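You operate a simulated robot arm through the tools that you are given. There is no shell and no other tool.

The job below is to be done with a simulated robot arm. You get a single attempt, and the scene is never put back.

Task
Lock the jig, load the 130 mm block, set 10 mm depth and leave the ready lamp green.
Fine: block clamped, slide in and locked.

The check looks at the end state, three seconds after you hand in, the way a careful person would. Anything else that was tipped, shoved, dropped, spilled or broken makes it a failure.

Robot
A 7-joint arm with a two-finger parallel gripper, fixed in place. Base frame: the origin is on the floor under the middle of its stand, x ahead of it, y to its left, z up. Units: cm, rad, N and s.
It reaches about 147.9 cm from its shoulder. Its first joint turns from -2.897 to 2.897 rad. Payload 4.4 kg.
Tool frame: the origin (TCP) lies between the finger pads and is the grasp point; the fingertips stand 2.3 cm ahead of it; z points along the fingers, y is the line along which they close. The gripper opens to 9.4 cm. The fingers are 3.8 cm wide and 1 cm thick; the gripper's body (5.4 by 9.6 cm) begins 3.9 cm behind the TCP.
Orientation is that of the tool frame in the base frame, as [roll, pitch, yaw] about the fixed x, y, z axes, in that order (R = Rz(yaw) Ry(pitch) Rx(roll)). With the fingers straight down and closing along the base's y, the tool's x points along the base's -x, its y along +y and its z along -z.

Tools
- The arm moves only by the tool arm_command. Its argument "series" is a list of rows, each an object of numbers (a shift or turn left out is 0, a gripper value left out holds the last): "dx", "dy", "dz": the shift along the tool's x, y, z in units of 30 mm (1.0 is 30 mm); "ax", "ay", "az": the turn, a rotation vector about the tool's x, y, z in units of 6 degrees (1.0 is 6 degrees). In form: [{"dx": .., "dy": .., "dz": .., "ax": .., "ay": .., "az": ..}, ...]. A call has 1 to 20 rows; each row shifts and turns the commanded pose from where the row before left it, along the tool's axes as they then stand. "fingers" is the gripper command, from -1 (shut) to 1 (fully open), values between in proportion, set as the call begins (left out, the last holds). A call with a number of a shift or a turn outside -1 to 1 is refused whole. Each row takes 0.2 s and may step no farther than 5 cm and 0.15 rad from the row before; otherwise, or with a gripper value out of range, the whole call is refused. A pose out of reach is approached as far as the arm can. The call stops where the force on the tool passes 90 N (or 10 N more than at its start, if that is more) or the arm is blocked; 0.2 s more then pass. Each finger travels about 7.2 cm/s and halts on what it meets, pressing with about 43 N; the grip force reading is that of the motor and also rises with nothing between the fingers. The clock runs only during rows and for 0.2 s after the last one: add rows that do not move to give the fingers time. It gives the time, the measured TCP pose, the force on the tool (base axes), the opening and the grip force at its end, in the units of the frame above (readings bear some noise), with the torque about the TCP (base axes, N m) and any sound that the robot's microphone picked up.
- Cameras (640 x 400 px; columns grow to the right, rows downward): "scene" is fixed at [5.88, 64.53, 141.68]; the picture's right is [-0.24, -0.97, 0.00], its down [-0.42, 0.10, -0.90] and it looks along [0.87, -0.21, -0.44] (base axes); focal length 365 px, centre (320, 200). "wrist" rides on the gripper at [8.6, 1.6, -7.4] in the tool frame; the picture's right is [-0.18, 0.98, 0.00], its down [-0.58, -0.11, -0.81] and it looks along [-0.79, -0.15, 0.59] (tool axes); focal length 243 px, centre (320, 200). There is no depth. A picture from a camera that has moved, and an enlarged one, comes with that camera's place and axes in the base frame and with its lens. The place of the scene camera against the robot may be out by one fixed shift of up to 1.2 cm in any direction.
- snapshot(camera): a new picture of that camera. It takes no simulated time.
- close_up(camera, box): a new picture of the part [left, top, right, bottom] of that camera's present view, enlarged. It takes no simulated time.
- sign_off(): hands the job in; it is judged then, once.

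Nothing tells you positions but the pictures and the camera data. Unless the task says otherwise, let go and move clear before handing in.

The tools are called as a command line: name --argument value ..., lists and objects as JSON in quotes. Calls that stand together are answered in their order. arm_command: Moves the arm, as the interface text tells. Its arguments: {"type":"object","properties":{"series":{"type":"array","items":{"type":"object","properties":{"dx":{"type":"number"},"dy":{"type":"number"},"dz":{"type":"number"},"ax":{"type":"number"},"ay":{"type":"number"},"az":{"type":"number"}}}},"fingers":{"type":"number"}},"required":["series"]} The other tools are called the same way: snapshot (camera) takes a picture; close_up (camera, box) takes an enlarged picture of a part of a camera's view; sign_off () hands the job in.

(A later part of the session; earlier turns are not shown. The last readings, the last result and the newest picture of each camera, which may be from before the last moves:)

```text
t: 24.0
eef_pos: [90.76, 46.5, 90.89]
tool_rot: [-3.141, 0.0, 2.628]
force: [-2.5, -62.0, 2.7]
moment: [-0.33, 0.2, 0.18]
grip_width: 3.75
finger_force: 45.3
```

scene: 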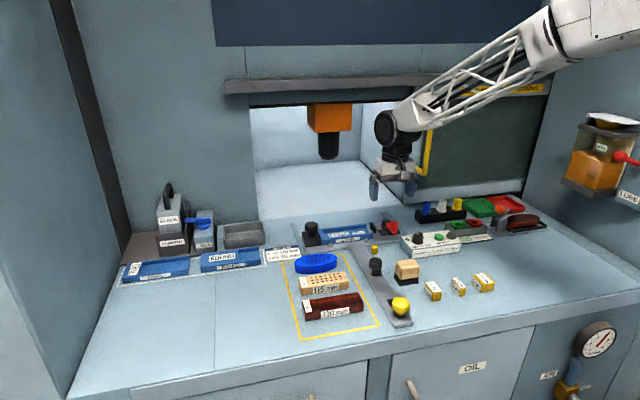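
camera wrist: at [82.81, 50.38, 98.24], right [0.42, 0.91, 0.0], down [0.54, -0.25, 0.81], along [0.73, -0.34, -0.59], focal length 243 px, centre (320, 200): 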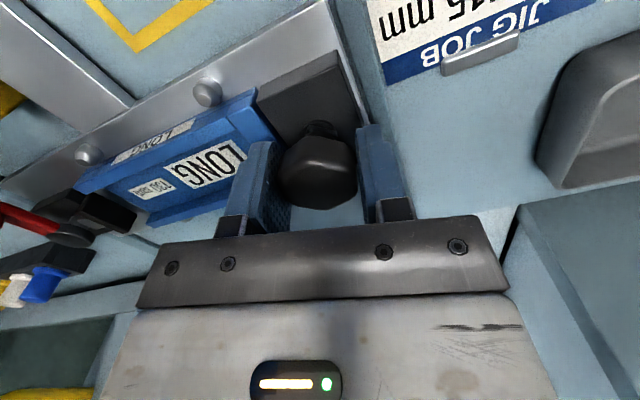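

arm_command --series '[{"dx": -0.028, "dy": -0.049}, {}]'

close_up --camera "wrist" --box '[200, 60, 420, 220]'

close_up --camera "scene" --box '[280, 190, 350, 260]'

```text
t: 24.6
eef_pos: [90.79, 46.56, 90.96]
tool_rot: [-3.141, 0.0, 2.628]
force: [5.9, -36.9, -7.4]
moment: [-0.12, -0.14, 0.09]
grip_width: 3.73
finger_force: 44.7
```

```text
2.50 times, centred on (310, 140) of wrist
camera zoom: at [83.96, 52.31, 98.25], right [0.64, 0.77, 0.0], down [0.45, -0.38, 0.81], along [0.62, -0.52, -0.59], focal length 606 px, centre (345, 350)
```

zoom: 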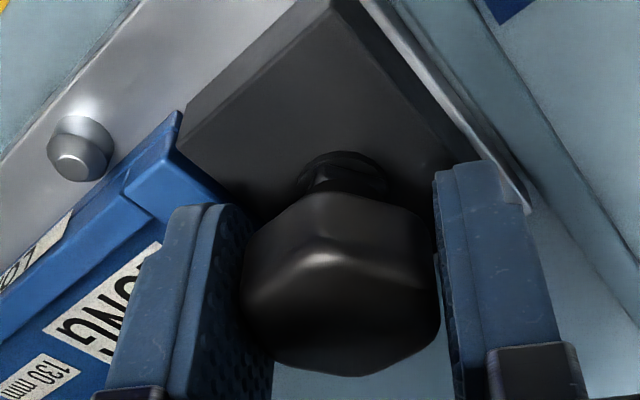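

```text
5.71 times, centred on (315, 225) of scene
camera zoom: at [5.88, 64.53, 141.68], right [-0.24, -0.97, 0.0], down [-0.42, 0.1, -0.9], along [0.87, -0.21, -0.44], focal length 2085 px, centre (349, 57)
```

zoom: 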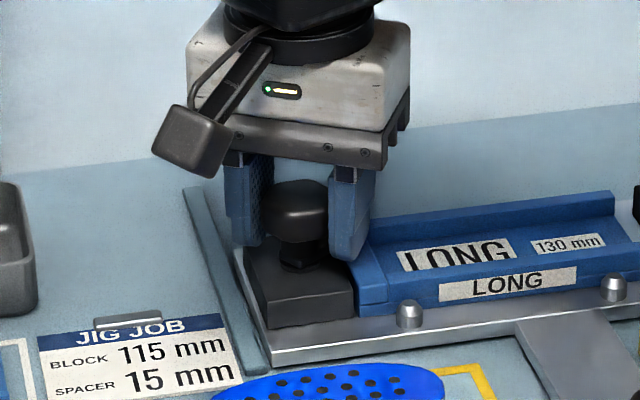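

arm_command --series '[{"dx": -0.015, "dy": -0.026, "az": 0.5}, {"az": 0.7}, {"az": 0.7}]'

```text
t: 25.4
eef_pos: [90.71, 46.46, 90.84]
tool_rot: [-3.141, 0.001, 2.428]
force: [-1.9, -15.2, -6.4]
moment: [0.01, 0.52, 0.06]
grip_width: 3.72
finger_force: 44.9
```

arm_command --series '[{"az": 0.7}, {"az": 0.7}, {"az": 0.7}]'

close_up --camera "wrist" --box '[200, 60, 420, 220]'

```text
t: 26.2
eef_pos: [90.79, 46.51, 90.88]
tool_rot: [3.141, 0.0, 2.208]
force: [-2.0, -8.4, -4.4]
moment: [0.11, 0.26, 0.02]
grip_width: 3.72
finger_force: 44.8
```

```text
2.50 times, centred on (310, 140) of wrist
camera zoom: at [86.88, 54.48, 98.24], right [0.9, 0.44, 0.0], down [0.26, -0.53, 0.81], along [0.35, -0.73, -0.59], focal length 606 px, centre (345, 350)
```

zoom: 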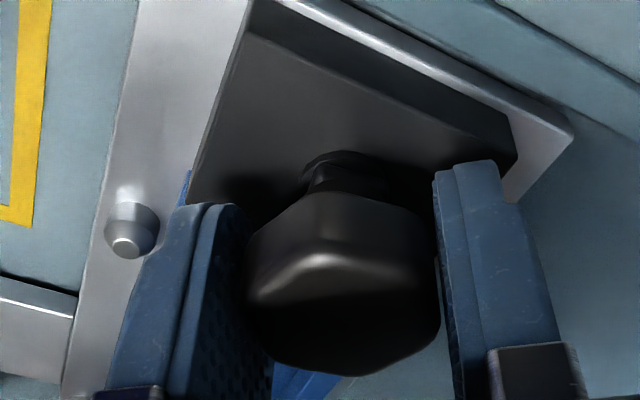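

About 84° turned with almost no torque. I'll continue in smaller steps to feel for a stop.

arm_command --series '[{"az": 0.5}, {"az": 0.5}]'

```text
t: 26.8
eef_pos: [90.74, 46.4, 90.91]
tool_rot: [-3.141, 0.0, 2.105]
force: [-4.5, -3.8, -5.8]
moment: [-0.2, -0.14, -0.03]
grip_width: 3.72
finger_force: 45.5
```

arm_command --series '[{"az": 0.4}, {"az": 0.4}]'

close_up --camera "scene" --box '[285, 200, 345, 255]'

```text
t: 27.4
eef_pos: [90.73, 46.27, 90.88]
tool_rot: [-3.141, 0.001, 2.02]
force: [-4.7, -5.0, -2.5]
moment: [-0.12, -0.08, 0.79]
grip_width: 3.72
finger_force: 45.2
```

```text
7.27 times, centred on (315, 228) of scene
camera zoom: at [5.88, 64.53, 141.68], right [-0.24, -0.97, 0.0], down [-0.42, 0.1, -0.9], along [0.87, -0.21, -0.44], focal length 2653 px, centre (356, 0)
```

zoom: 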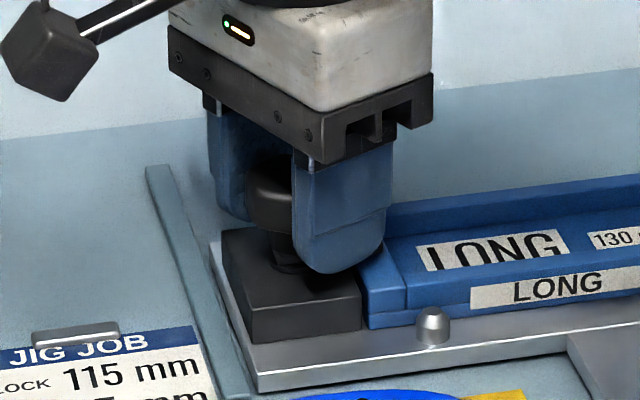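

The torque jumped to 0.8 N·m at about 94°, so the latch is at its stop. I'll let go, lift straight up, and check the tab.

arm_command --series '[{"az": -0.3}, {}, {}, {}]' --fingers 0.35

arm_command --series '[{"dz": -0.4}, {"dz": -0.6}, {"dz": -0.8}, {"dz": -0.8}]'

snapshot --camera "wrist"

close_up --camera "scene" --box '[285, 200, 345, 255]'

```text
t: 28.4
eef_pos: [90.81, 46.33, 90.85]
tool_rot: [3.141, 0.001, 2.051]
force: [0.5, 0.1, -0.2]
moment: [0.02, 0.01, -0.01]
grip_width: 6.35
finger_force: 0.0
```

```text
t: 29.4
eef_pos: [90.62, 46.43, 98.54]
tool_rot: [3.141, 0.0, 2.055]
force: [-0.2, 0.3, -0.7]
moment: [0.0, 0.0, 0.02]
grip_width: 6.34
finger_force: 0.1
```

```text
taken
camera wrist: at [88.1, 54.83, 105.94], right [0.96, 0.29, 0.0], down [0.17, -0.57, 0.81], along [0.23, -0.77, -0.59], focal length 243 px, centre (320, 200)
```

wrist: 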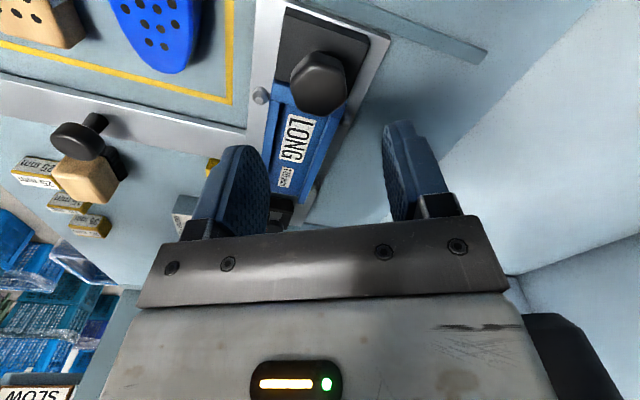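

```text
7.27 times, centred on (315, 228) of scene
camera zoom: at [5.88, 64.53, 141.68], right [-0.24, -0.97, 0.0], down [-0.42, 0.1, -0.9], along [0.87, -0.21, -0.44], focal length 2653 px, centre (356, 0)
```

zoom: 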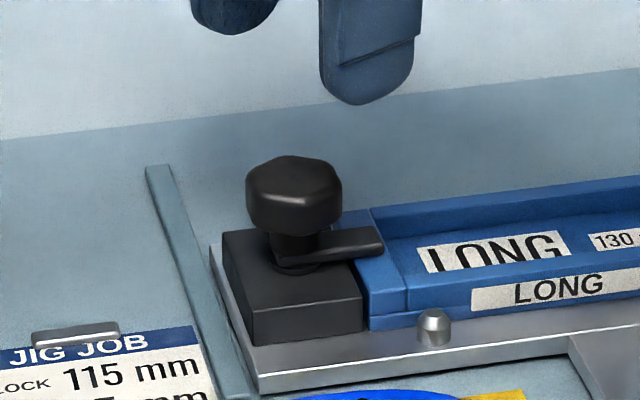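

The tab now lies across the nest's left wall, so the jig is locked. I'll check how far the tab tip reaches so the block clears it.

close_up --camera "scene" --box '[308, 220, 333, 245]'

close_up --camera "wrist" --box '[240, 30, 380, 200]'

```text
16.00 times, centred on (320, 232) of scene
camera zoom: at [5.88, 64.53, 141.68], right [-0.24, -0.97, 0.0], down [-0.42, 0.1, -0.9], along [0.87, -0.21, -0.44], focal length 5838 px, centre (312, -320)
```

zoom: 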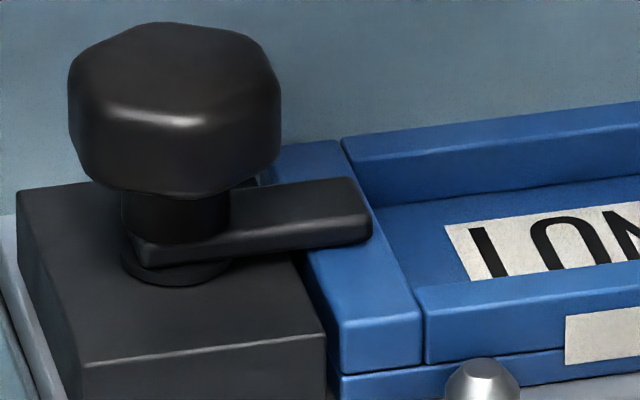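

```text
2.35 times, centred on (310, 115) of wrist
camera zoom: at [88.1, 54.83, 105.94], right [0.96, 0.29, 0.0], down [0.17, -0.57, 0.81], along [0.23, -0.77, -0.59], focal length 571 px, centre (344, 400)
```

zoom: 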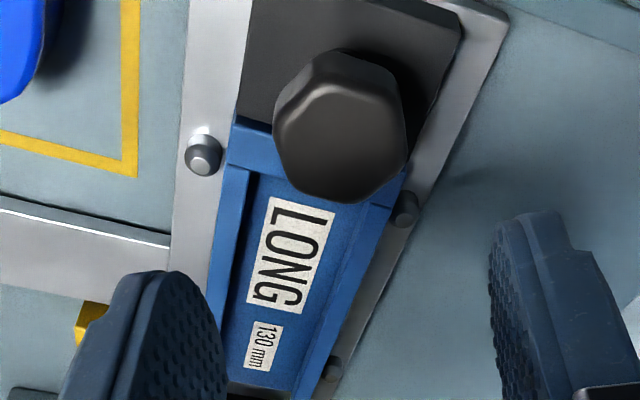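

The tab stops about 2 mm short of the pocket, so the block will clear it. I'll turn the gripper so it closes along x and move over the 130 mm block.

arm_command --series '[{"az": 0.924, "dz": -0.2}, {"az": 0.924, "dz": -0.2}, {"az": 0.924}, {"az": 0.924}, {"az": 0.924}, {"dx": 0.057, "dy": -0.9}, {"dx": 0.057, "dy": -0.9}, {"dx": 0.057, "dy": -0.9}, {"dx": 0.057, "dy": -0.9}, {"dx": 0.057, "dy": -0.9}, {"dx": 0.057, "dy": -0.9}, {"dx": 0.057, "dy": -0.9}, {"dx": 0.057, "dy": -0.9}, {"dx": 0.057, "dy": -0.9}, {"dx": 0.057, "dy": -0.9}]'

snapshot --camera "wrist"

snapshot --camera "scene"

```text
t: 32.6
eef_pos: [63.91, 48.09, 99.92]
tool_rot: [3.14, 0.001, 1.566]
force: [-0.1, -0.9, -0.4]
moment: [-0.03, -0.01, -0.02]
grip_width: 6.35
finger_force: 0.1
```

```text
taken
camera wrist: at [65.39, 56.88, 107.29], right [0.98, -0.19, 0.0], down [-0.11, -0.58, 0.81], along [-0.15, -0.79, -0.59], focal length 243 px, centre (320, 200)
```

wrist: 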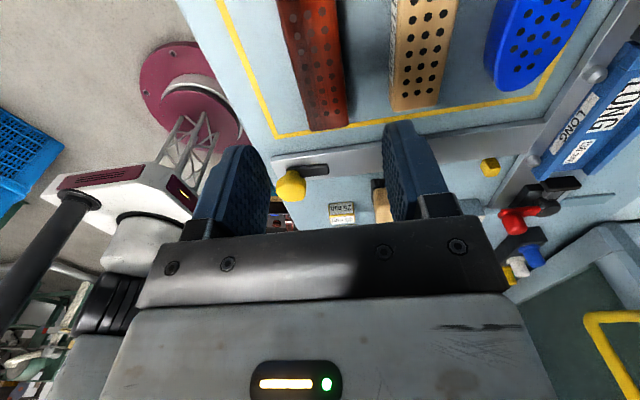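

```text
taken
```

scene: 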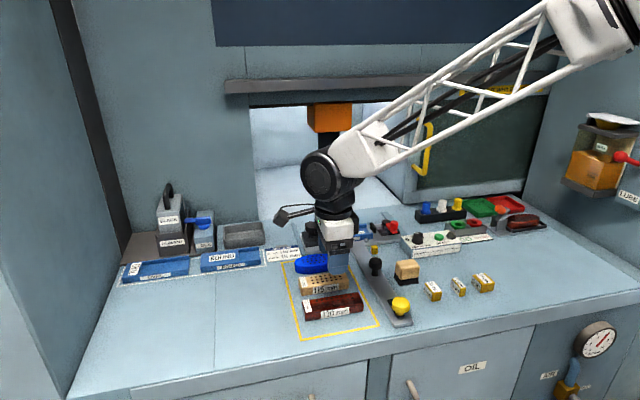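

The block runs from x ≈ 61.6 to 65.4, and the gripper is nearly centred over it. I'll descend to TCP z ≈ 88 so the fingers hold only the upper part of the block and will clear the nest walls later.

arm_command --series '[{"dx": 0.02, "dy": -0.11, "az": -0.04, "dz": 0.5}, {"dz": 0.6}, {"dz": 0.6}, {"dz": 0.6}, {"dz": 0.6}, {"dz": 0.5}, {"dz": 0.3}]'

snapshot --camera "wrist"

close_up --camera "scene" --box '[280, 250, 390, 330]'

```text
t: 34.2
eef_pos: [63.55, 48.23, 88.86]
tool_rot: [-3.141, 0.001, 1.573]
force: [0.5, 0.5, 0.1]
moment: [-0.01, 0.0, 0.01]
grip_width: 6.33
finger_force: 0.0
```

```text
taken
camera wrist: at [65.08, 56.95, 96.24], right [0.98, -0.18, 0.0], down [-0.11, -0.58, 0.81], along [-0.15, -0.79, -0.59], focal length 243 px, centre (320, 200)
```

wrist: 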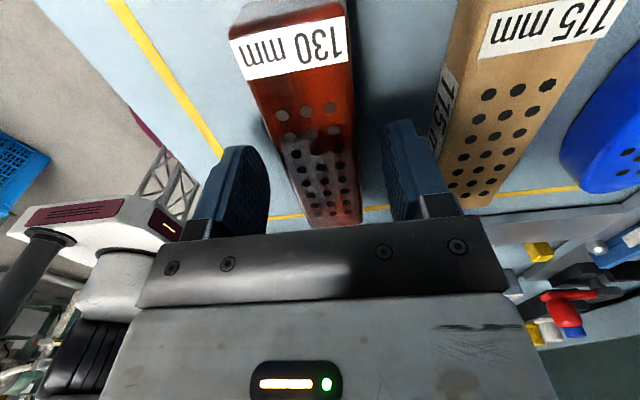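

```text
5.00 times, centred on (335, 290) of scene
camera zoom: at [5.88, 64.53, 141.68], right [-0.24, -0.97, 0.0], down [-0.42, 0.1, -0.9], along [0.87, -0.21, -0.44], focal length 1824 px, centre (245, -250)
```

zoom: 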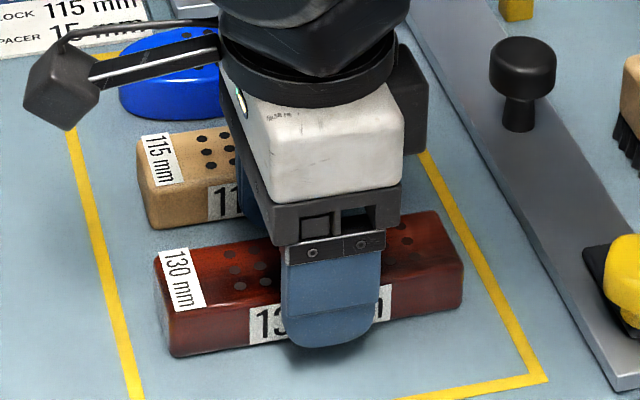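

arm_command --series '[{"dz": 0.3}, {}]'

arm_command --series '[{}, {}, {}]' --fingers -1

close_up --camera "scene" --box '[280, 250, 390, 330]'

```text
t: 34.8
eef_pos: [63.6, 48.17, 88.02]
tool_rot: [-3.141, 0.0, 1.572]
force: [-0.3, 0.3, 0.6]
moment: [-0.01, 0.0, 0.0]
grip_width: 6.34
finger_force: 0.1
```

```text
t: 35.6
eef_pos: [63.52, 48.18, 88.03]
tool_rot: [-3.142, 0.0, 1.572]
force: [-0.3, 0.1, -0.8]
moment: [0.08, 0.03, 0.01]
grip_width: 3.92
finger_force: 43.2
```

```text
5.00 times, centred on (335, 290) of scene
camera zoom: at [5.88, 64.53, 141.68], right [-0.24, -0.97, 0.0], down [-0.42, 0.1, -0.9], along [0.87, -0.21, -0.44], focal length 1824 px, centre (245, -250)
```

zoom: 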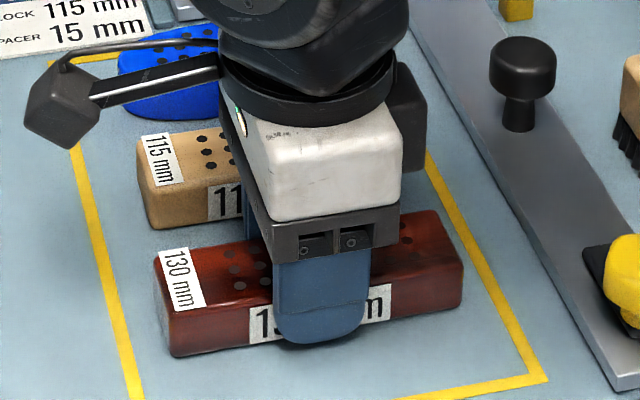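

Gripped at 3.92 cm wide. I'll lift the block and check how much of it sits below the fingertips before planning the nest insertion.

arm_command --series '[{"dz": -0.2}, {"dz": -0.4}, {"dz": -0.7}, {"dz": -0.8}, {"dz": -0.8}, {"dz": -0.5}]'

close_up --camera "scene" --box '[280, 220, 390, 320]'

snapshot --camera "wrist"

```text
t: 37.0
eef_pos: [63.51, 48.3, 98.12]
tool_rot: [-3.141, 0.001, 1.573]
force: [-0.5, 0.0, -1.5]
moment: [0.04, 0.01, 0.03]
grip_width: 3.94
finger_force: 42.5
```

```text
4.00 times, centred on (335, 270) of scene
camera zoom: at [5.88, 64.53, 141.68], right [-0.24, -0.97, 0.0], down [-0.42, 0.1, -0.9], along [0.87, -0.21, -0.44], focal length 1459 px, centre (260, -80)
```

zoom: 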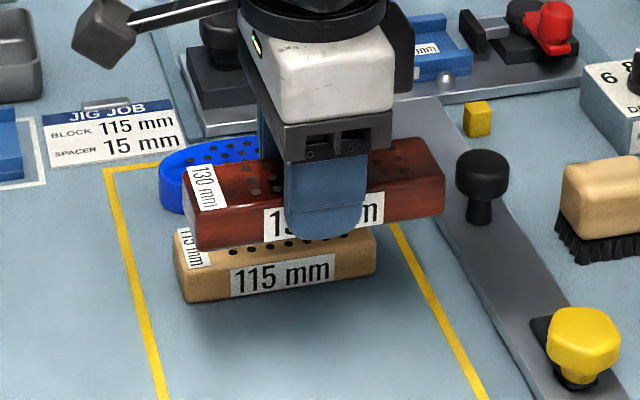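

```text
taken
camera wrist: at [65.01, 56.98, 105.45], right [0.98, -0.18, 0.0], down [-0.11, -0.58, 0.81], along [-0.15, -0.79, -0.59], focal length 243 px, centre (320, 200)
```

wrist: 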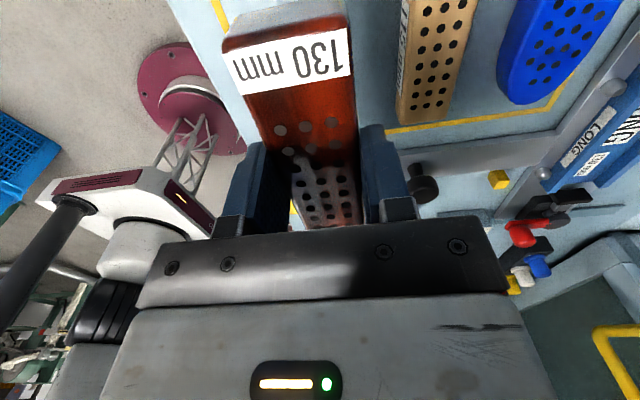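

The fingertips are level with the bottom of the block, so in this grip they would hit the nest walls. I'll set the block back down where it was and regrip about 1.3 cm higher.

arm_command --series '[{"dz": 0.6}, {"dz": 0.8}, {"dz": 0.8}, {"dz": 0.7}, {"dz": 0.35}, {"dz": 0.12}, {"dz": 0.03}]'

arm_command --series '[{}, {}, {}]' --fingers 0.2

arm_command --series '[{"dz": -0.22}, {"dz": -0.22}, {}]'

close_up --camera "scene" --box '[280, 250, 390, 330]'

```text
t: 38.6
eef_pos: [63.47, 48.21, 87.97]
tool_rot: [-3.142, 0.0, 1.572]
force: [-1.2, -2.1, 5.9]
moment: [-0.08, 0.11, 0.03]
grip_width: 3.92
finger_force: 42.9
```

```text
t: 39.4
eef_pos: [63.48, 48.18, 87.69]
tool_rot: [3.141, 0.002, 1.572]
force: [0.0, -0.7, -0.4]
moment: [0.0, 0.0, 0.01]
grip_width: 5.66
finger_force: 0.1
```

```text
t: 40.2
eef_pos: [63.57, 48.19, 89.18]
tool_rot: [-3.141, 0.001, 1.572]
force: [0.0, -0.3, 0.5]
moment: [0.0, -0.02, -0.01]
grip_width: 5.66
finger_force: 0.0
```

```text
5.00 times, centred on (335, 290) of scene
camera zoom: at [5.88, 64.53, 141.68], right [-0.24, -0.97, 0.0], down [-0.42, 0.1, -0.9], along [0.87, -0.21, -0.44], focal length 1824 px, centre (245, -250)
```

zoom: 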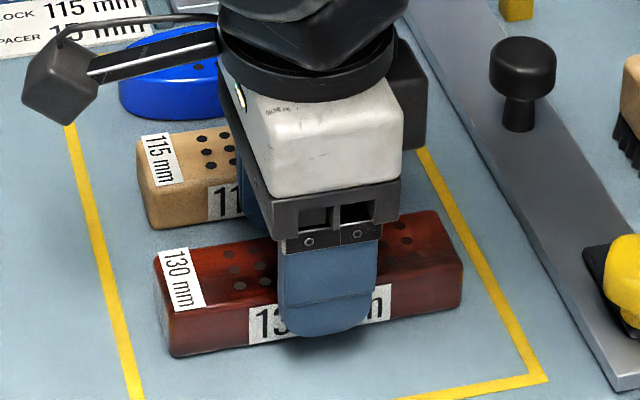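

Fingertips are now about 1.5–2 cm above the block's bottom. I'll grip and lift it.

arm_command --series '[{}, {}, {}]' --fingers -1

arm_command --series '[{"dz": -0.2}, {"dz": -0.4}, {"dz": -0.7}, {"dz": -0.8}, {"dz": -0.8}, {"dz": -0.5}]'

close_up --camera "scene" --box '[280, 220, 390, 320]'

snapshot --camera "wrist"

```text
t: 41.0
eef_pos: [63.56, 48.32, 89.1]
tool_rot: [3.141, 0.001, 1.572]
force: [-0.2, 0.5, 0.6]
moment: [0.02, 0.05, 0.01]
grip_width: 3.88
finger_force: 43.1
```

```text
t: 42.4
eef_pos: [63.35, 48.16, 99.41]
tool_rot: [3.141, 0.0, 1.571]
force: [0.6, 0.9, -1.2]
moment: [0.01, 0.01, 0.01]
grip_width: 3.91
finger_force: 43.3
```

```text
4.00 times, centred on (335, 270) of scene
camera zoom: at [5.88, 64.53, 141.68], right [-0.24, -0.97, 0.0], down [-0.42, 0.1, -0.9], along [0.87, -0.21, -0.44], focal length 1459 px, centre (260, -80)
```

zoom: 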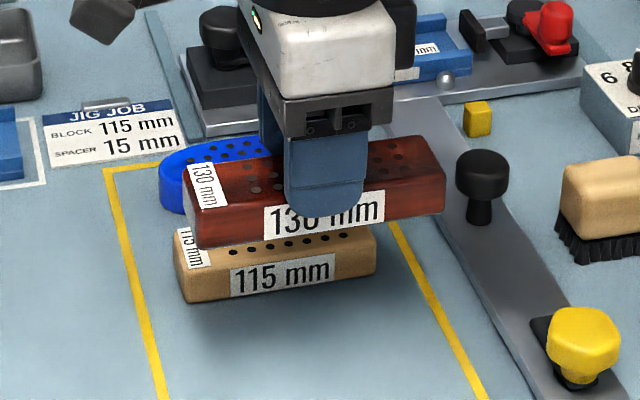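

```text
taken
camera wrist: at [64.97, 57.0, 106.81], right [0.98, -0.18, 0.0], down [-0.11, -0.58, 0.81], along [-0.15, -0.79, -0.59], focal length 243 px, centre (320, 200)
```

wrist: 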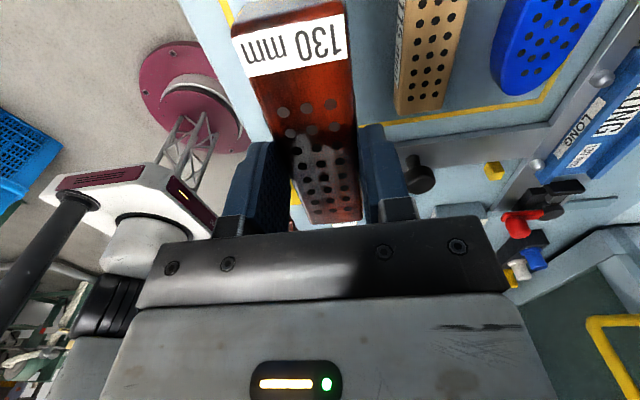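

The block now hangs about 1.6 cm below the fingertips. I'll carry it over the nest, centred near (90.4, 36.2), staying high.

arm_command --series '[{"dx": -0.399, "dy": 0.902}, {"dx": -0.399, "dy": 0.902}, {"dx": -0.399, "dy": 0.902}, {"dx": -0.399, "dy": 0.902}, {"dx": -0.399, "dy": 0.902}, {"dx": -0.399, "dy": 0.902}, {"dx": -0.399, "dy": 0.902}, {"dx": -0.399, "dy": 0.902}, {"dx": -0.399, "dy": 0.902}, {"dx": -0.399, "dy": 0.902}, {}]'

close_up --camera "scene" --box '[290, 190, 410, 265]'

snapshot --camera "wrist"

snapshot --camera "scene"

```text
t: 44.8
eef_pos: [90.8, 36.42, 99.31]
tool_rot: [-3.141, 0.001, 1.57]
force: [0.7, -0.3, -2.1]
moment: [-0.02, -0.02, -0.02]
grip_width: 3.9
finger_force: 43.1
```

```text
5.33 times, centred on (350, 228) of scene
camera zoom: at [5.88, 64.53, 141.68], right [-0.24, -0.97, 0.0], down [-0.42, 0.1, -0.9], along [0.87, -0.21, -0.44], focal length 1946 px, centre (160, 53)
```

zoom: 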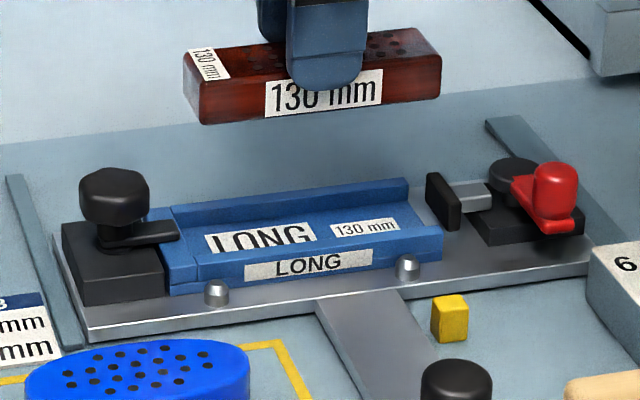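

```text
taken
camera wrist: at [92.27, 45.07, 106.6], right [0.98, -0.18, 0.0], down [-0.11, -0.58, 0.81], along [-0.15, -0.79, -0.59], focal length 243 px, centre (320, 200)
```

wrist: 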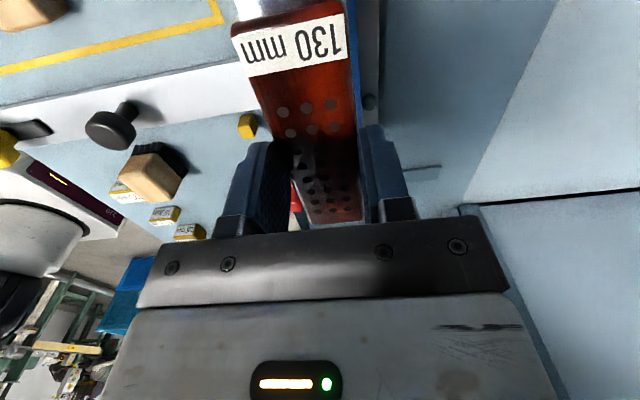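

```text
taken
```

scene: 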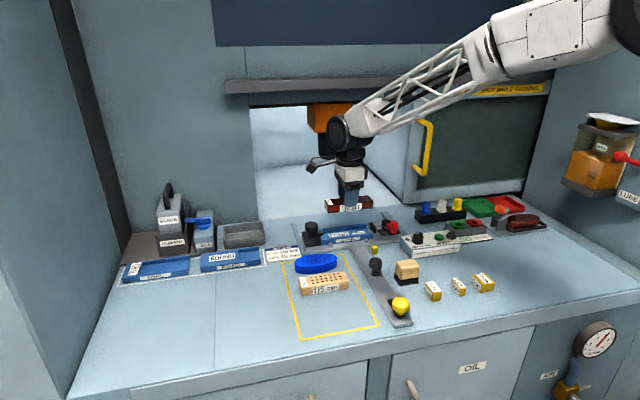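

close_up --camera "scene" --box '[356, 212, 386, 246]'

close_up --camera "scene" --box '[310, 218, 350, 250]'

close_up --camera "scene" --box '[316, 184, 386, 220]'

close_up --camera "wrist" --box '[220, 0, 400, 230]'

```text
11.76 times, centred on (371, 229) of scene
camera zoom: at [5.88, 64.53, 141.68], right [-0.24, -0.97, 0.0], down [-0.42, 0.1, -0.9], along [0.87, -0.21, -0.44], focal length 4292 px, centre (-280, -141)
```

zoom: 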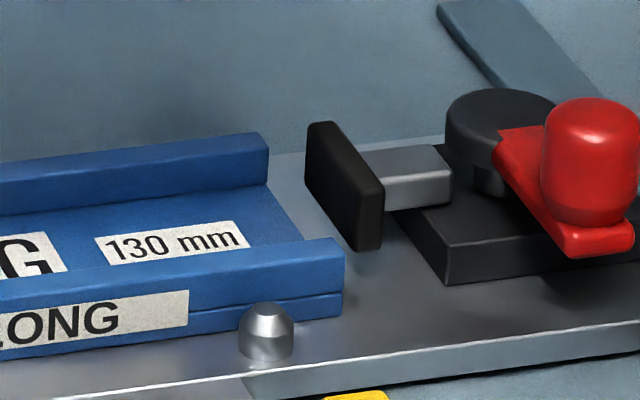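

```text
12.50 times, centred on (330, 234) of scene
camera zoom: at [5.88, 64.53, 141.68], right [-0.24, -0.97, 0.0], down [-0.42, 0.1, -0.9], along [0.87, -0.21, -0.44], focal length 4561 px, centre (195, -225)
```

zoom: 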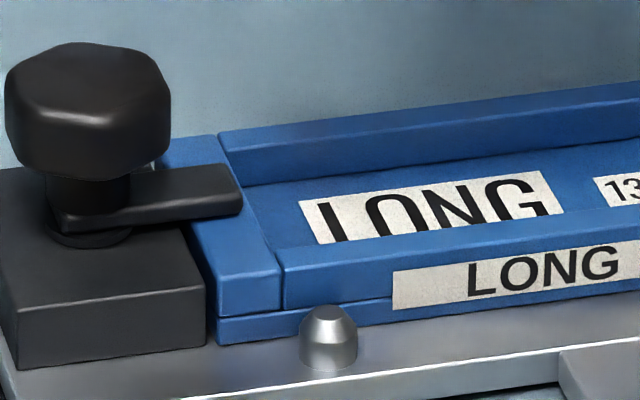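

```text
9.14 times, centred on (351, 202) of scene
camera zoom: at [5.88, 64.53, 141.68], right [-0.24, -0.97, 0.0], down [-0.42, 0.1, -0.9], along [0.87, -0.21, -0.44], focal length 3336 px, centre (37, 182)
```

zoom: 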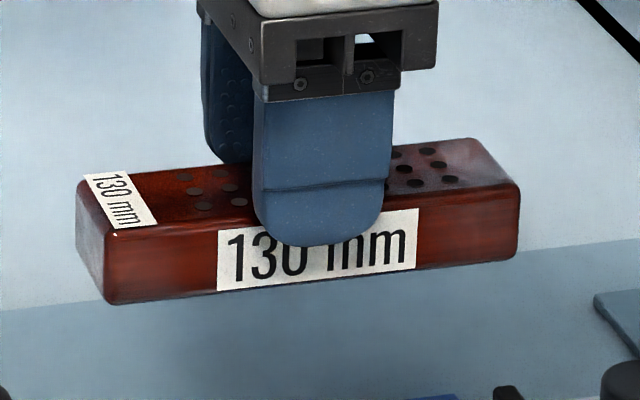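

```text
1.74 times, centred on (310, 115) of wrist
camera zoom: at [92.27, 45.07, 106.6], right [0.98, -0.18, 0.0], down [-0.11, -0.58, 0.81], along [-0.15, -0.79, -0.59], focal length 422 px, centre (337, 348)
```

zoom: 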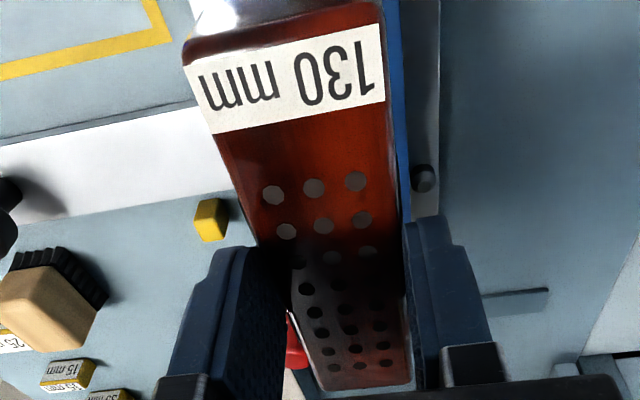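

The block lines up well in y, with about 3 mm of clearance at the left end. I'll shift slightly toward −x and lower until the block is just above the walls, then check again.

arm_command --series '[{"dy": -0.05, "dz": 0.4}, {"dz": 0.6}, {"dz": 0.6}, {"dz": 0.4}, {"dz": 0.1}, {}]'

close_up --camera "scene" --box '[300, 200, 400, 260]'

close_up --camera "wrist" --box '[200, 0, 420, 230]'

```text
t: 46.2
eef_pos: [90.42, 36.23, 93.05]
tool_rot: [-3.14, 0.0, 1.573]
force: [-0.1, -0.6, -0.9]
moment: [0.02, -0.03, 0.06]
grip_width: 3.9
finger_force: 42.9
```

```text
6.40 times, centred on (350, 230) of scene
camera zoom: at [5.88, 64.53, 141.68], right [-0.24, -0.97, 0.0], down [-0.42, 0.1, -0.9], along [0.87, -0.21, -0.44], focal length 2335 px, centre (128, 8)
```

zoom: 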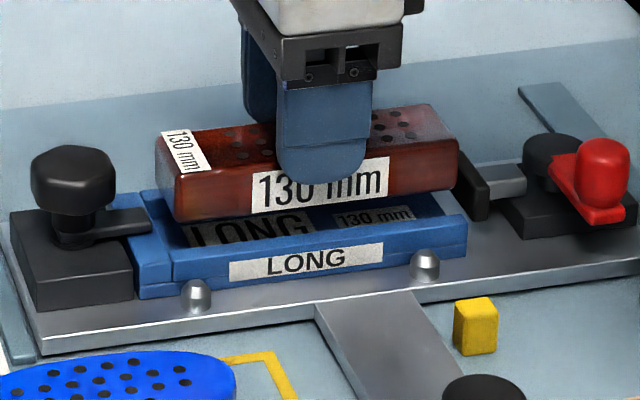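

```text
1.74 times, centred on (310, 115) of wrist
camera zoom: at [92.08, 45.08, 100.38], right [0.98, -0.18, 0.0], down [-0.11, -0.58, 0.81], along [-0.15, -0.79, -0.59], focal length 422 px, centre (337, 348)
```

zoom: 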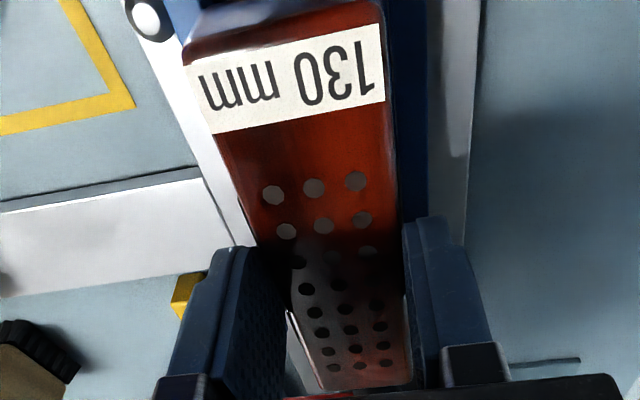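

The block is centred at x = 90.42, which matches the pocket centre of about 90.4. I'll lower it gently and watch the force.

arm_command --series '[{"dz": 0.2}, {"dz": 0.15}, {"dz": 0.1}, {}]'

close_up --camera "scene" --box '[300, 200, 400, 260]'

```text
t: 47.2
eef_pos: [90.37, 36.32, 91.65]
tool_rot: [3.141, -0.001, 1.574]
force: [-0.1, -0.2, -0.9]
moment: [0.06, -0.02, -0.02]
grip_width: 3.87
finger_force: 43.4
```

```text
6.40 times, centred on (350, 230) of scene
camera zoom: at [5.88, 64.53, 141.68], right [-0.24, -0.97, 0.0], down [-0.42, 0.1, -0.9], along [0.87, -0.21, -0.44], focal length 2335 px, centre (128, 8)
```

zoom: 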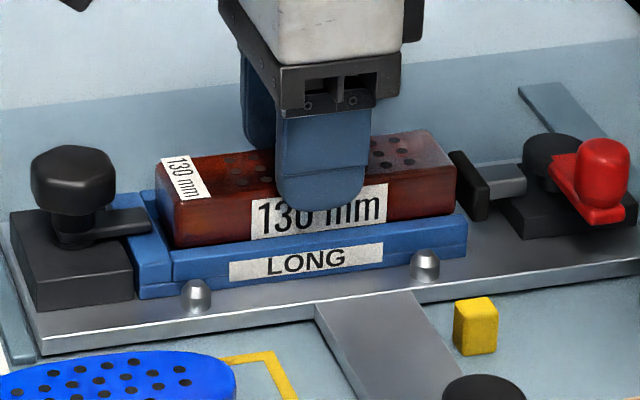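

arm_command --series '[{"dz": 0.07}, {"dz": 0.07}, {}]'

close_up --camera "scene" --box '[310, 205, 390, 255]'

```text
t: 48.0
eef_pos: [90.35, 36.34, 91.3]
tool_rot: [3.141, 0.0, 1.572]
force: [0.7, -0.2, -0.3]
moment: [-0.01, -0.01, 0.0]
grip_width: 3.93
finger_force: 43.1
```

```text
8.00 times, centred on (350, 230) of scene
camera zoom: at [5.88, 64.53, 141.68], right [-0.24, -0.97, 0.0], down [-0.42, 0.1, -0.9], along [0.87, -0.21, -0.44], focal length 2919 px, centre (80, -40)
```

zoom: 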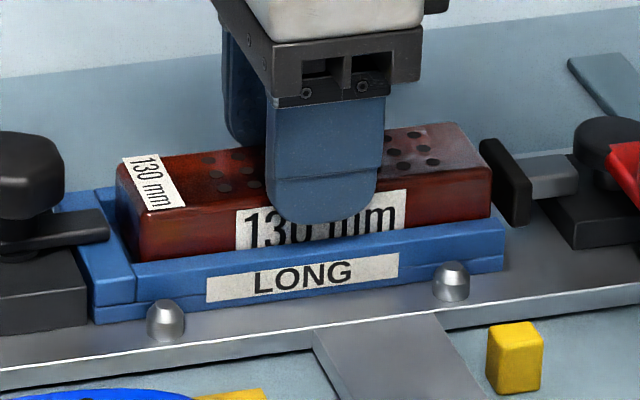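

It's entering the pocket cleanly with no contact force. I'll keep lowering in small steps.

arm_command --series '[{"dz": 0.07}, {"dz": 0.07}, {}]'

arm_command --series '[{"dz": 0.07}, {"dz": 0.07}, {}]'

close_up --camera "scene" --box '[310, 205, 390, 255]'

```text
t: 48.8
eef_pos: [90.48, 36.27, 90.94]
tool_rot: [3.139, 0.001, 1.573]
force: [-1.0, -1.0, 9.7]
moment: [-0.16, 0.18, 0.03]
grip_width: 3.89
finger_force: 43.1
```

```text
t: 49.6
eef_pos: [90.46, 36.3, 90.57]
tool_rot: [3.138, -0.001, 1.573]
force: [0.3, -1.6, 42.1]
moment: [-0.01, 0.0, 0.0]
grip_width: 3.96
finger_force: 42.8
```

```text
8.00 times, centred on (350, 230) of scene
camera zoom: at [5.88, 64.53, 141.68], right [-0.24, -0.97, 0.0], down [-0.42, 0.1, -0.9], along [0.87, -0.21, -0.44], focal length 2919 px, centre (80, -40)
```

zoom: 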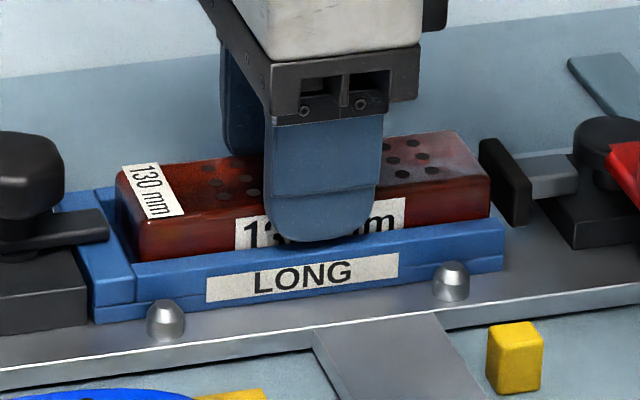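

The block has bottomed out in the pocket (42 N down). I'll ease up slightly and open just enough to release, keeping the fingertips above the walls.

arm_command --series '[{"dz": -0.07}, {}]'

arm_command --series '[{}, {}]' --fingers 0.1

close_up --camera "scene" --box '[310, 205, 390, 255]'

```text
t: 50.2
eef_pos: [90.41, 36.38, 90.55]
tool_rot: [-3.141, -0.001, 1.573]
force: [9.7, 3.0, 25.4]
moment: [0.49, -0.43, -0.11]
grip_width: 3.9
finger_force: 42.8
```

```text
t: 50.8
eef_pos: [90.22, 36.45, 90.47]
tool_rot: [-3.14, 0.0, 1.571]
force: [0.4, 0.0, 0.9]
moment: [0.0, 0.0, 0.01]
grip_width: 5.17
finger_force: 0.0
```

```text
8.00 times, centred on (350, 230) of scene
camera zoom: at [5.88, 64.53, 141.68], right [-0.24, -0.97, 0.0], down [-0.42, 0.1, -0.9], along [0.87, -0.21, -0.44], focal length 2919 px, centre (80, -40)
```

zoom: 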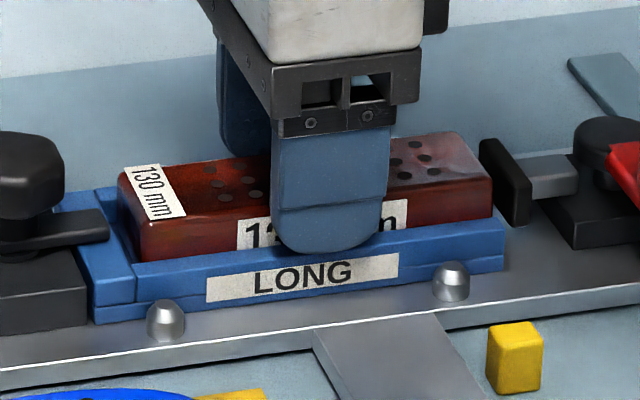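

Released, with the block sitting in the pocket. I'll lift straight up and inspect the seating.

arm_command --series '[{"dz": -0.3}, {"dz": -0.5}, {"dz": -0.7}, {"dz": -0.7}, {"dz": -0.5}]'

close_up --camera "scene" --box '[310, 205, 410, 255]'

snapshot --camera "wrist"

```text
t: 52.0
eef_pos: [90.3, 36.31, 98.92]
tool_rot: [-3.141, 0.002, 1.573]
force: [0.5, 0.7, -0.5]
moment: [0.02, 0.03, -0.03]
grip_width: 5.15
finger_force: 0.1
```

```text
6.40 times, centred on (360, 230) of scene
camera zoom: at [5.88, 64.53, 141.68], right [-0.24, -0.97, 0.0], down [-0.42, 0.1, -0.9], along [0.87, -0.21, -0.44], focal length 2335 px, centre (64, 8)
```

zoom: 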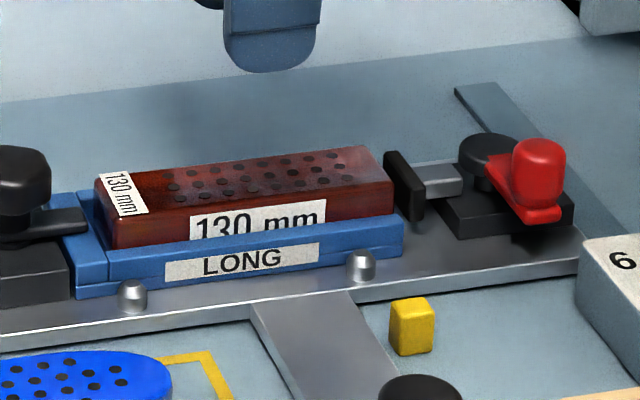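

```text
taken
camera wrist: at [91.84, 45.03, 106.21], right [0.98, -0.18, 0.0], down [-0.11, -0.58, 0.81], along [-0.15, -0.79, -0.59], focal length 243 px, centre (320, 200)
```

wrist: 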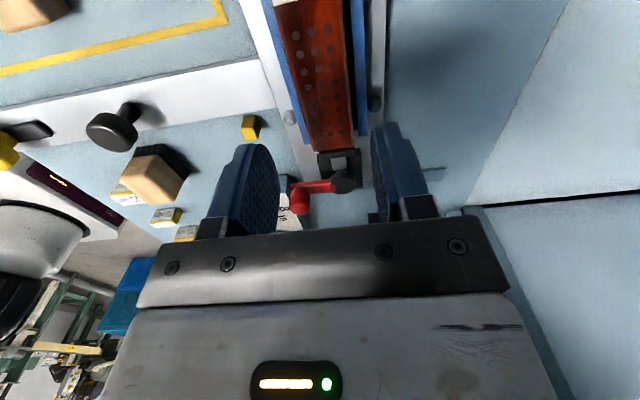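

The block is seated. Next is the clamp: pivot at about (90.7, 24.2), red knob at about (85.5, 24.3), top near z = 91. The block is in the way on the +y side, so the lever should swing the other way. I'll go above the knob and check.

arm_command --series '[{"az": -1}, {"az": -1}, {"az": -1}, {"az": -1}, {"az": -1}, {"az": -1}, {"az": -1}, {"az": -1}, {"az": -1}, {"az": -1}, {"az": -1}, {"az": -1}, {"az": -1}, {"az": -1}, {"az": -1}]'

arm_command --series '[{"dx": 0.4, "dy": -0.8}, {"dx": 0.4, "dy": -0.8}, {"dx": 0.4, "dy": -0.8}, {"dx": 0.4, "dy": -0.8}, {"dx": 0.0, "dy": -0.8}, {}]' --fingers 0.0

snapshot --camera "wrist"

close_up --camera "wrist" --box '[220, 0, 420, 160]'

close_up --camera "scene" --box '[350, 180, 440, 250]'

```text
t: 55.2
eef_pos: [90.4, 36.27, 98.76]
tool_rot: [3.141, 0.0, -3.138]
force: [0.5, -0.6, 0.2]
moment: [0.01, 0.0, 0.01]
grip_width: 5.18
finger_force: 0.1
```

```text
t: 56.6
eef_pos: [85.71, 24.34, 98.82]
tool_rot: [3.14, 0.0, -3.14]
force: [-0.8, -0.5, 0.2]
moment: [-0.01, 0.02, 0.01]
grip_width: 4.72
finger_force: 0.0
```

```text
taken
camera wrist: at [76.89, 26.05, 106.16], right [0.18, 0.98, 0.0], down [0.58, -0.11, 0.81], along [0.79, -0.15, -0.59], focal length 243 px, centre (320, 200)
```

wrist: 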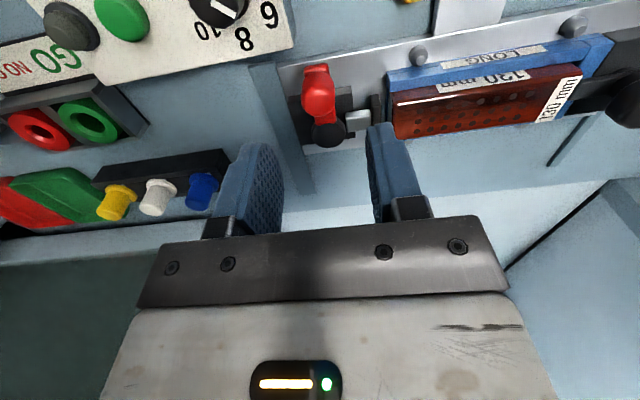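

```text
2.50 times, centred on (320, 80) of wrist
camera zoom: at [76.89, 26.05, 106.16], right [0.18, 0.98, 0.0], down [0.58, -0.11, 0.81], along [0.79, -0.15, -0.59], focal length 606 px, centre (320, 500)
```

zoom: 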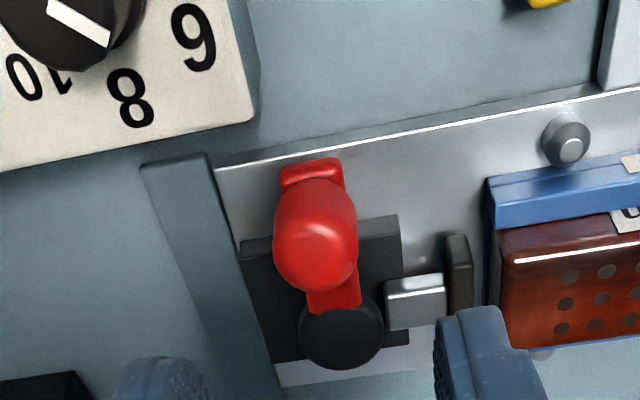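

```text
5.71 times, centred on (395, 215) of scene
camera zoom: at [5.88, 64.53, 141.68], right [-0.24, -0.97, 0.0], down [-0.42, 0.1, -0.9], along [0.87, -0.21, -0.44], focal length 2085 px, centre (-109, 114)
```

zoom: 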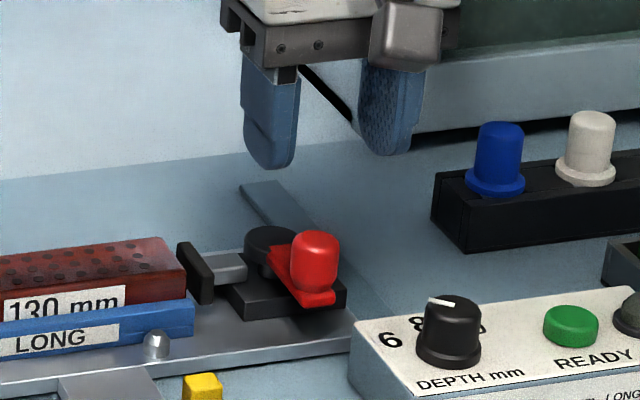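

arm_command --series '[{"dx": -0.13, "dy": -0.03, "dz": 0.5}, {"dz": 0.6}, {"dz": 0.6}, {"dz": 0.5}, {}]'

close_up --camera "wrist" --box '[200, 20, 440, 240]'

close_up --camera "scene" --box '[350, 190, 440, 250]'

```text
t: 57.8
eef_pos: [85.92, 24.16, 92.21]
tool_rot: [-3.141, -0.001, -3.139]
force: [0.9, 0.1, 0.3]
moment: [-0.02, 0.07, 0.01]
grip_width: 4.7
finger_force: 0.0
```

```text
1.82 times, centred on (320, 130) of wrist
camera zoom: at [77.24, 25.96, 99.53], right [0.18, 0.98, 0.0], down [0.58, -0.11, 0.81], along [0.79, -0.15, -0.59], focal length 441 px, centre (320, 327)
```

zoom: 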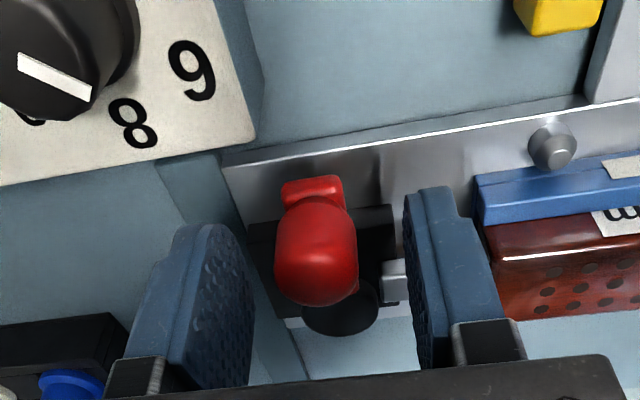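

```text
6.67 times, centred on (395, 220) of scene
camera zoom: at [5.88, 64.53, 141.68], right [-0.24, -0.97, 0.0], down [-0.42, 0.1, -0.9], along [0.87, -0.21, -0.44], focal length 2432 px, centre (-180, 67)
```

zoom: 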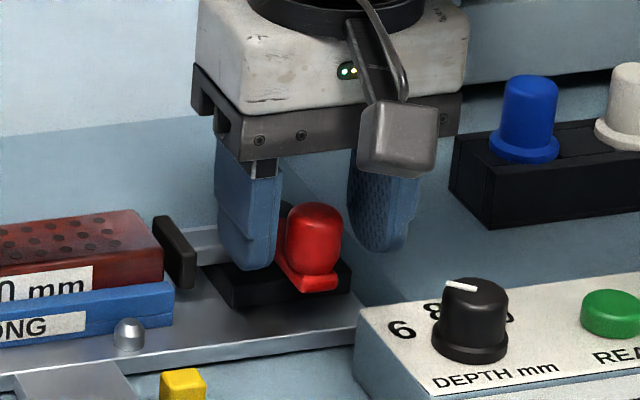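

arm_command --series '[{"dz": 0.3, "dx": -0.07}, {"dz": 0.2}, {}]'

arm_command --series '[{}, {}, {}]' --fingers -1

close_up --camera "scene" --box '[350, 190, 440, 250]'

close_up --camera "wrist" --box '[200, 20, 440, 240]'

```text
t: 58.6
eef_pos: [86.05, 24.18, 90.78]
tool_rot: [-3.142, -0.002, -3.141]
force: [0.4, 0.2, -0.4]
moment: [0.04, -0.03, 0.02]
grip_width: 4.7
finger_force: 0.0
```

```text
t: 59.4
eef_pos: [86.12, 24.19, 90.8]
tool_rot: [3.141, 0.001, -3.139]
force: [-0.7, -3.1, -1.2]
moment: [-0.09, 0.03, -0.06]
grip_width: 2.22
finger_force: 45.1
```

```text
6.67 times, centred on (395, 220) of scene
camera zoom: at [5.88, 64.53, 141.68], right [-0.24, -0.97, 0.0], down [-0.42, 0.1, -0.9], along [0.87, -0.21, -0.44], focal length 2432 px, centre (-180, 67)
```

zoom: 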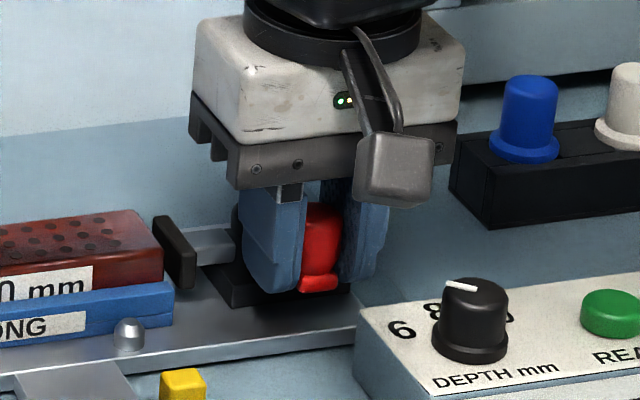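

```text
1.82 times, centred on (320, 130) of wrist
camera zoom: at [77.45, 25.89, 98.13], right [0.18, 0.98, 0.0], down [0.58, -0.11, 0.81], along [0.79, -0.15, -0.59], focal length 441 px, centre (320, 327)
```

zoom: 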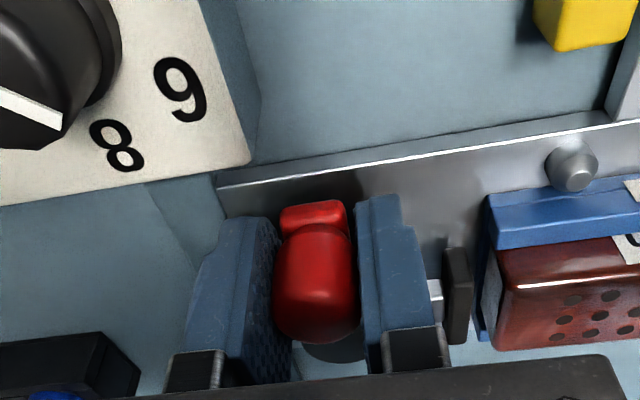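

The red knob is gripped at 2.2 cm. I'll try a small counter-clockwise swing (toward −y) and read the resistance and the plunger motion.

arm_command --series '[{"dx": -0.004, "dy": -0.073, "az": -0.5}, {"dx": -0.004, "dy": -0.073, "az": -0.5}]'

close_up --camera "wrist" --box '[200, 20, 440, 240]'

```text
t: 60.0
eef_pos: [86.14, 23.7, 90.65]
tool_rot: [3.141, -0.001, -3.034]
force: [-3.1, -7.9, 8.6]
moment: [-0.12, 0.46, -0.33]
grip_width: 2.25
finger_force: 45.8
```

```text
1.82 times, centred on (320, 130) of wrist
camera zoom: at [77.4, 24.53, 98.12], right [0.08, 1.0, 0.0], down [0.59, -0.05, 0.81], along [0.8, -0.06, -0.59], focal length 441 px, centre (320, 327)
```

zoom: 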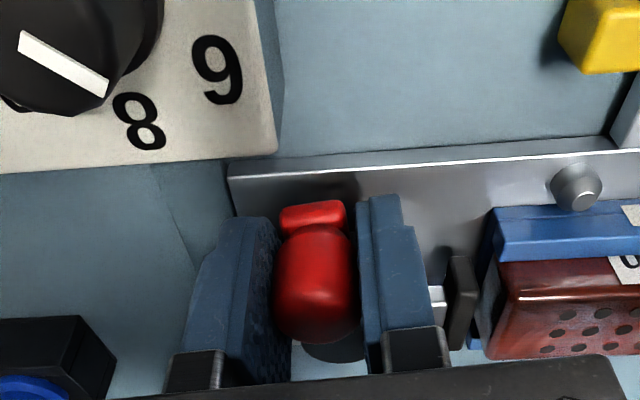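

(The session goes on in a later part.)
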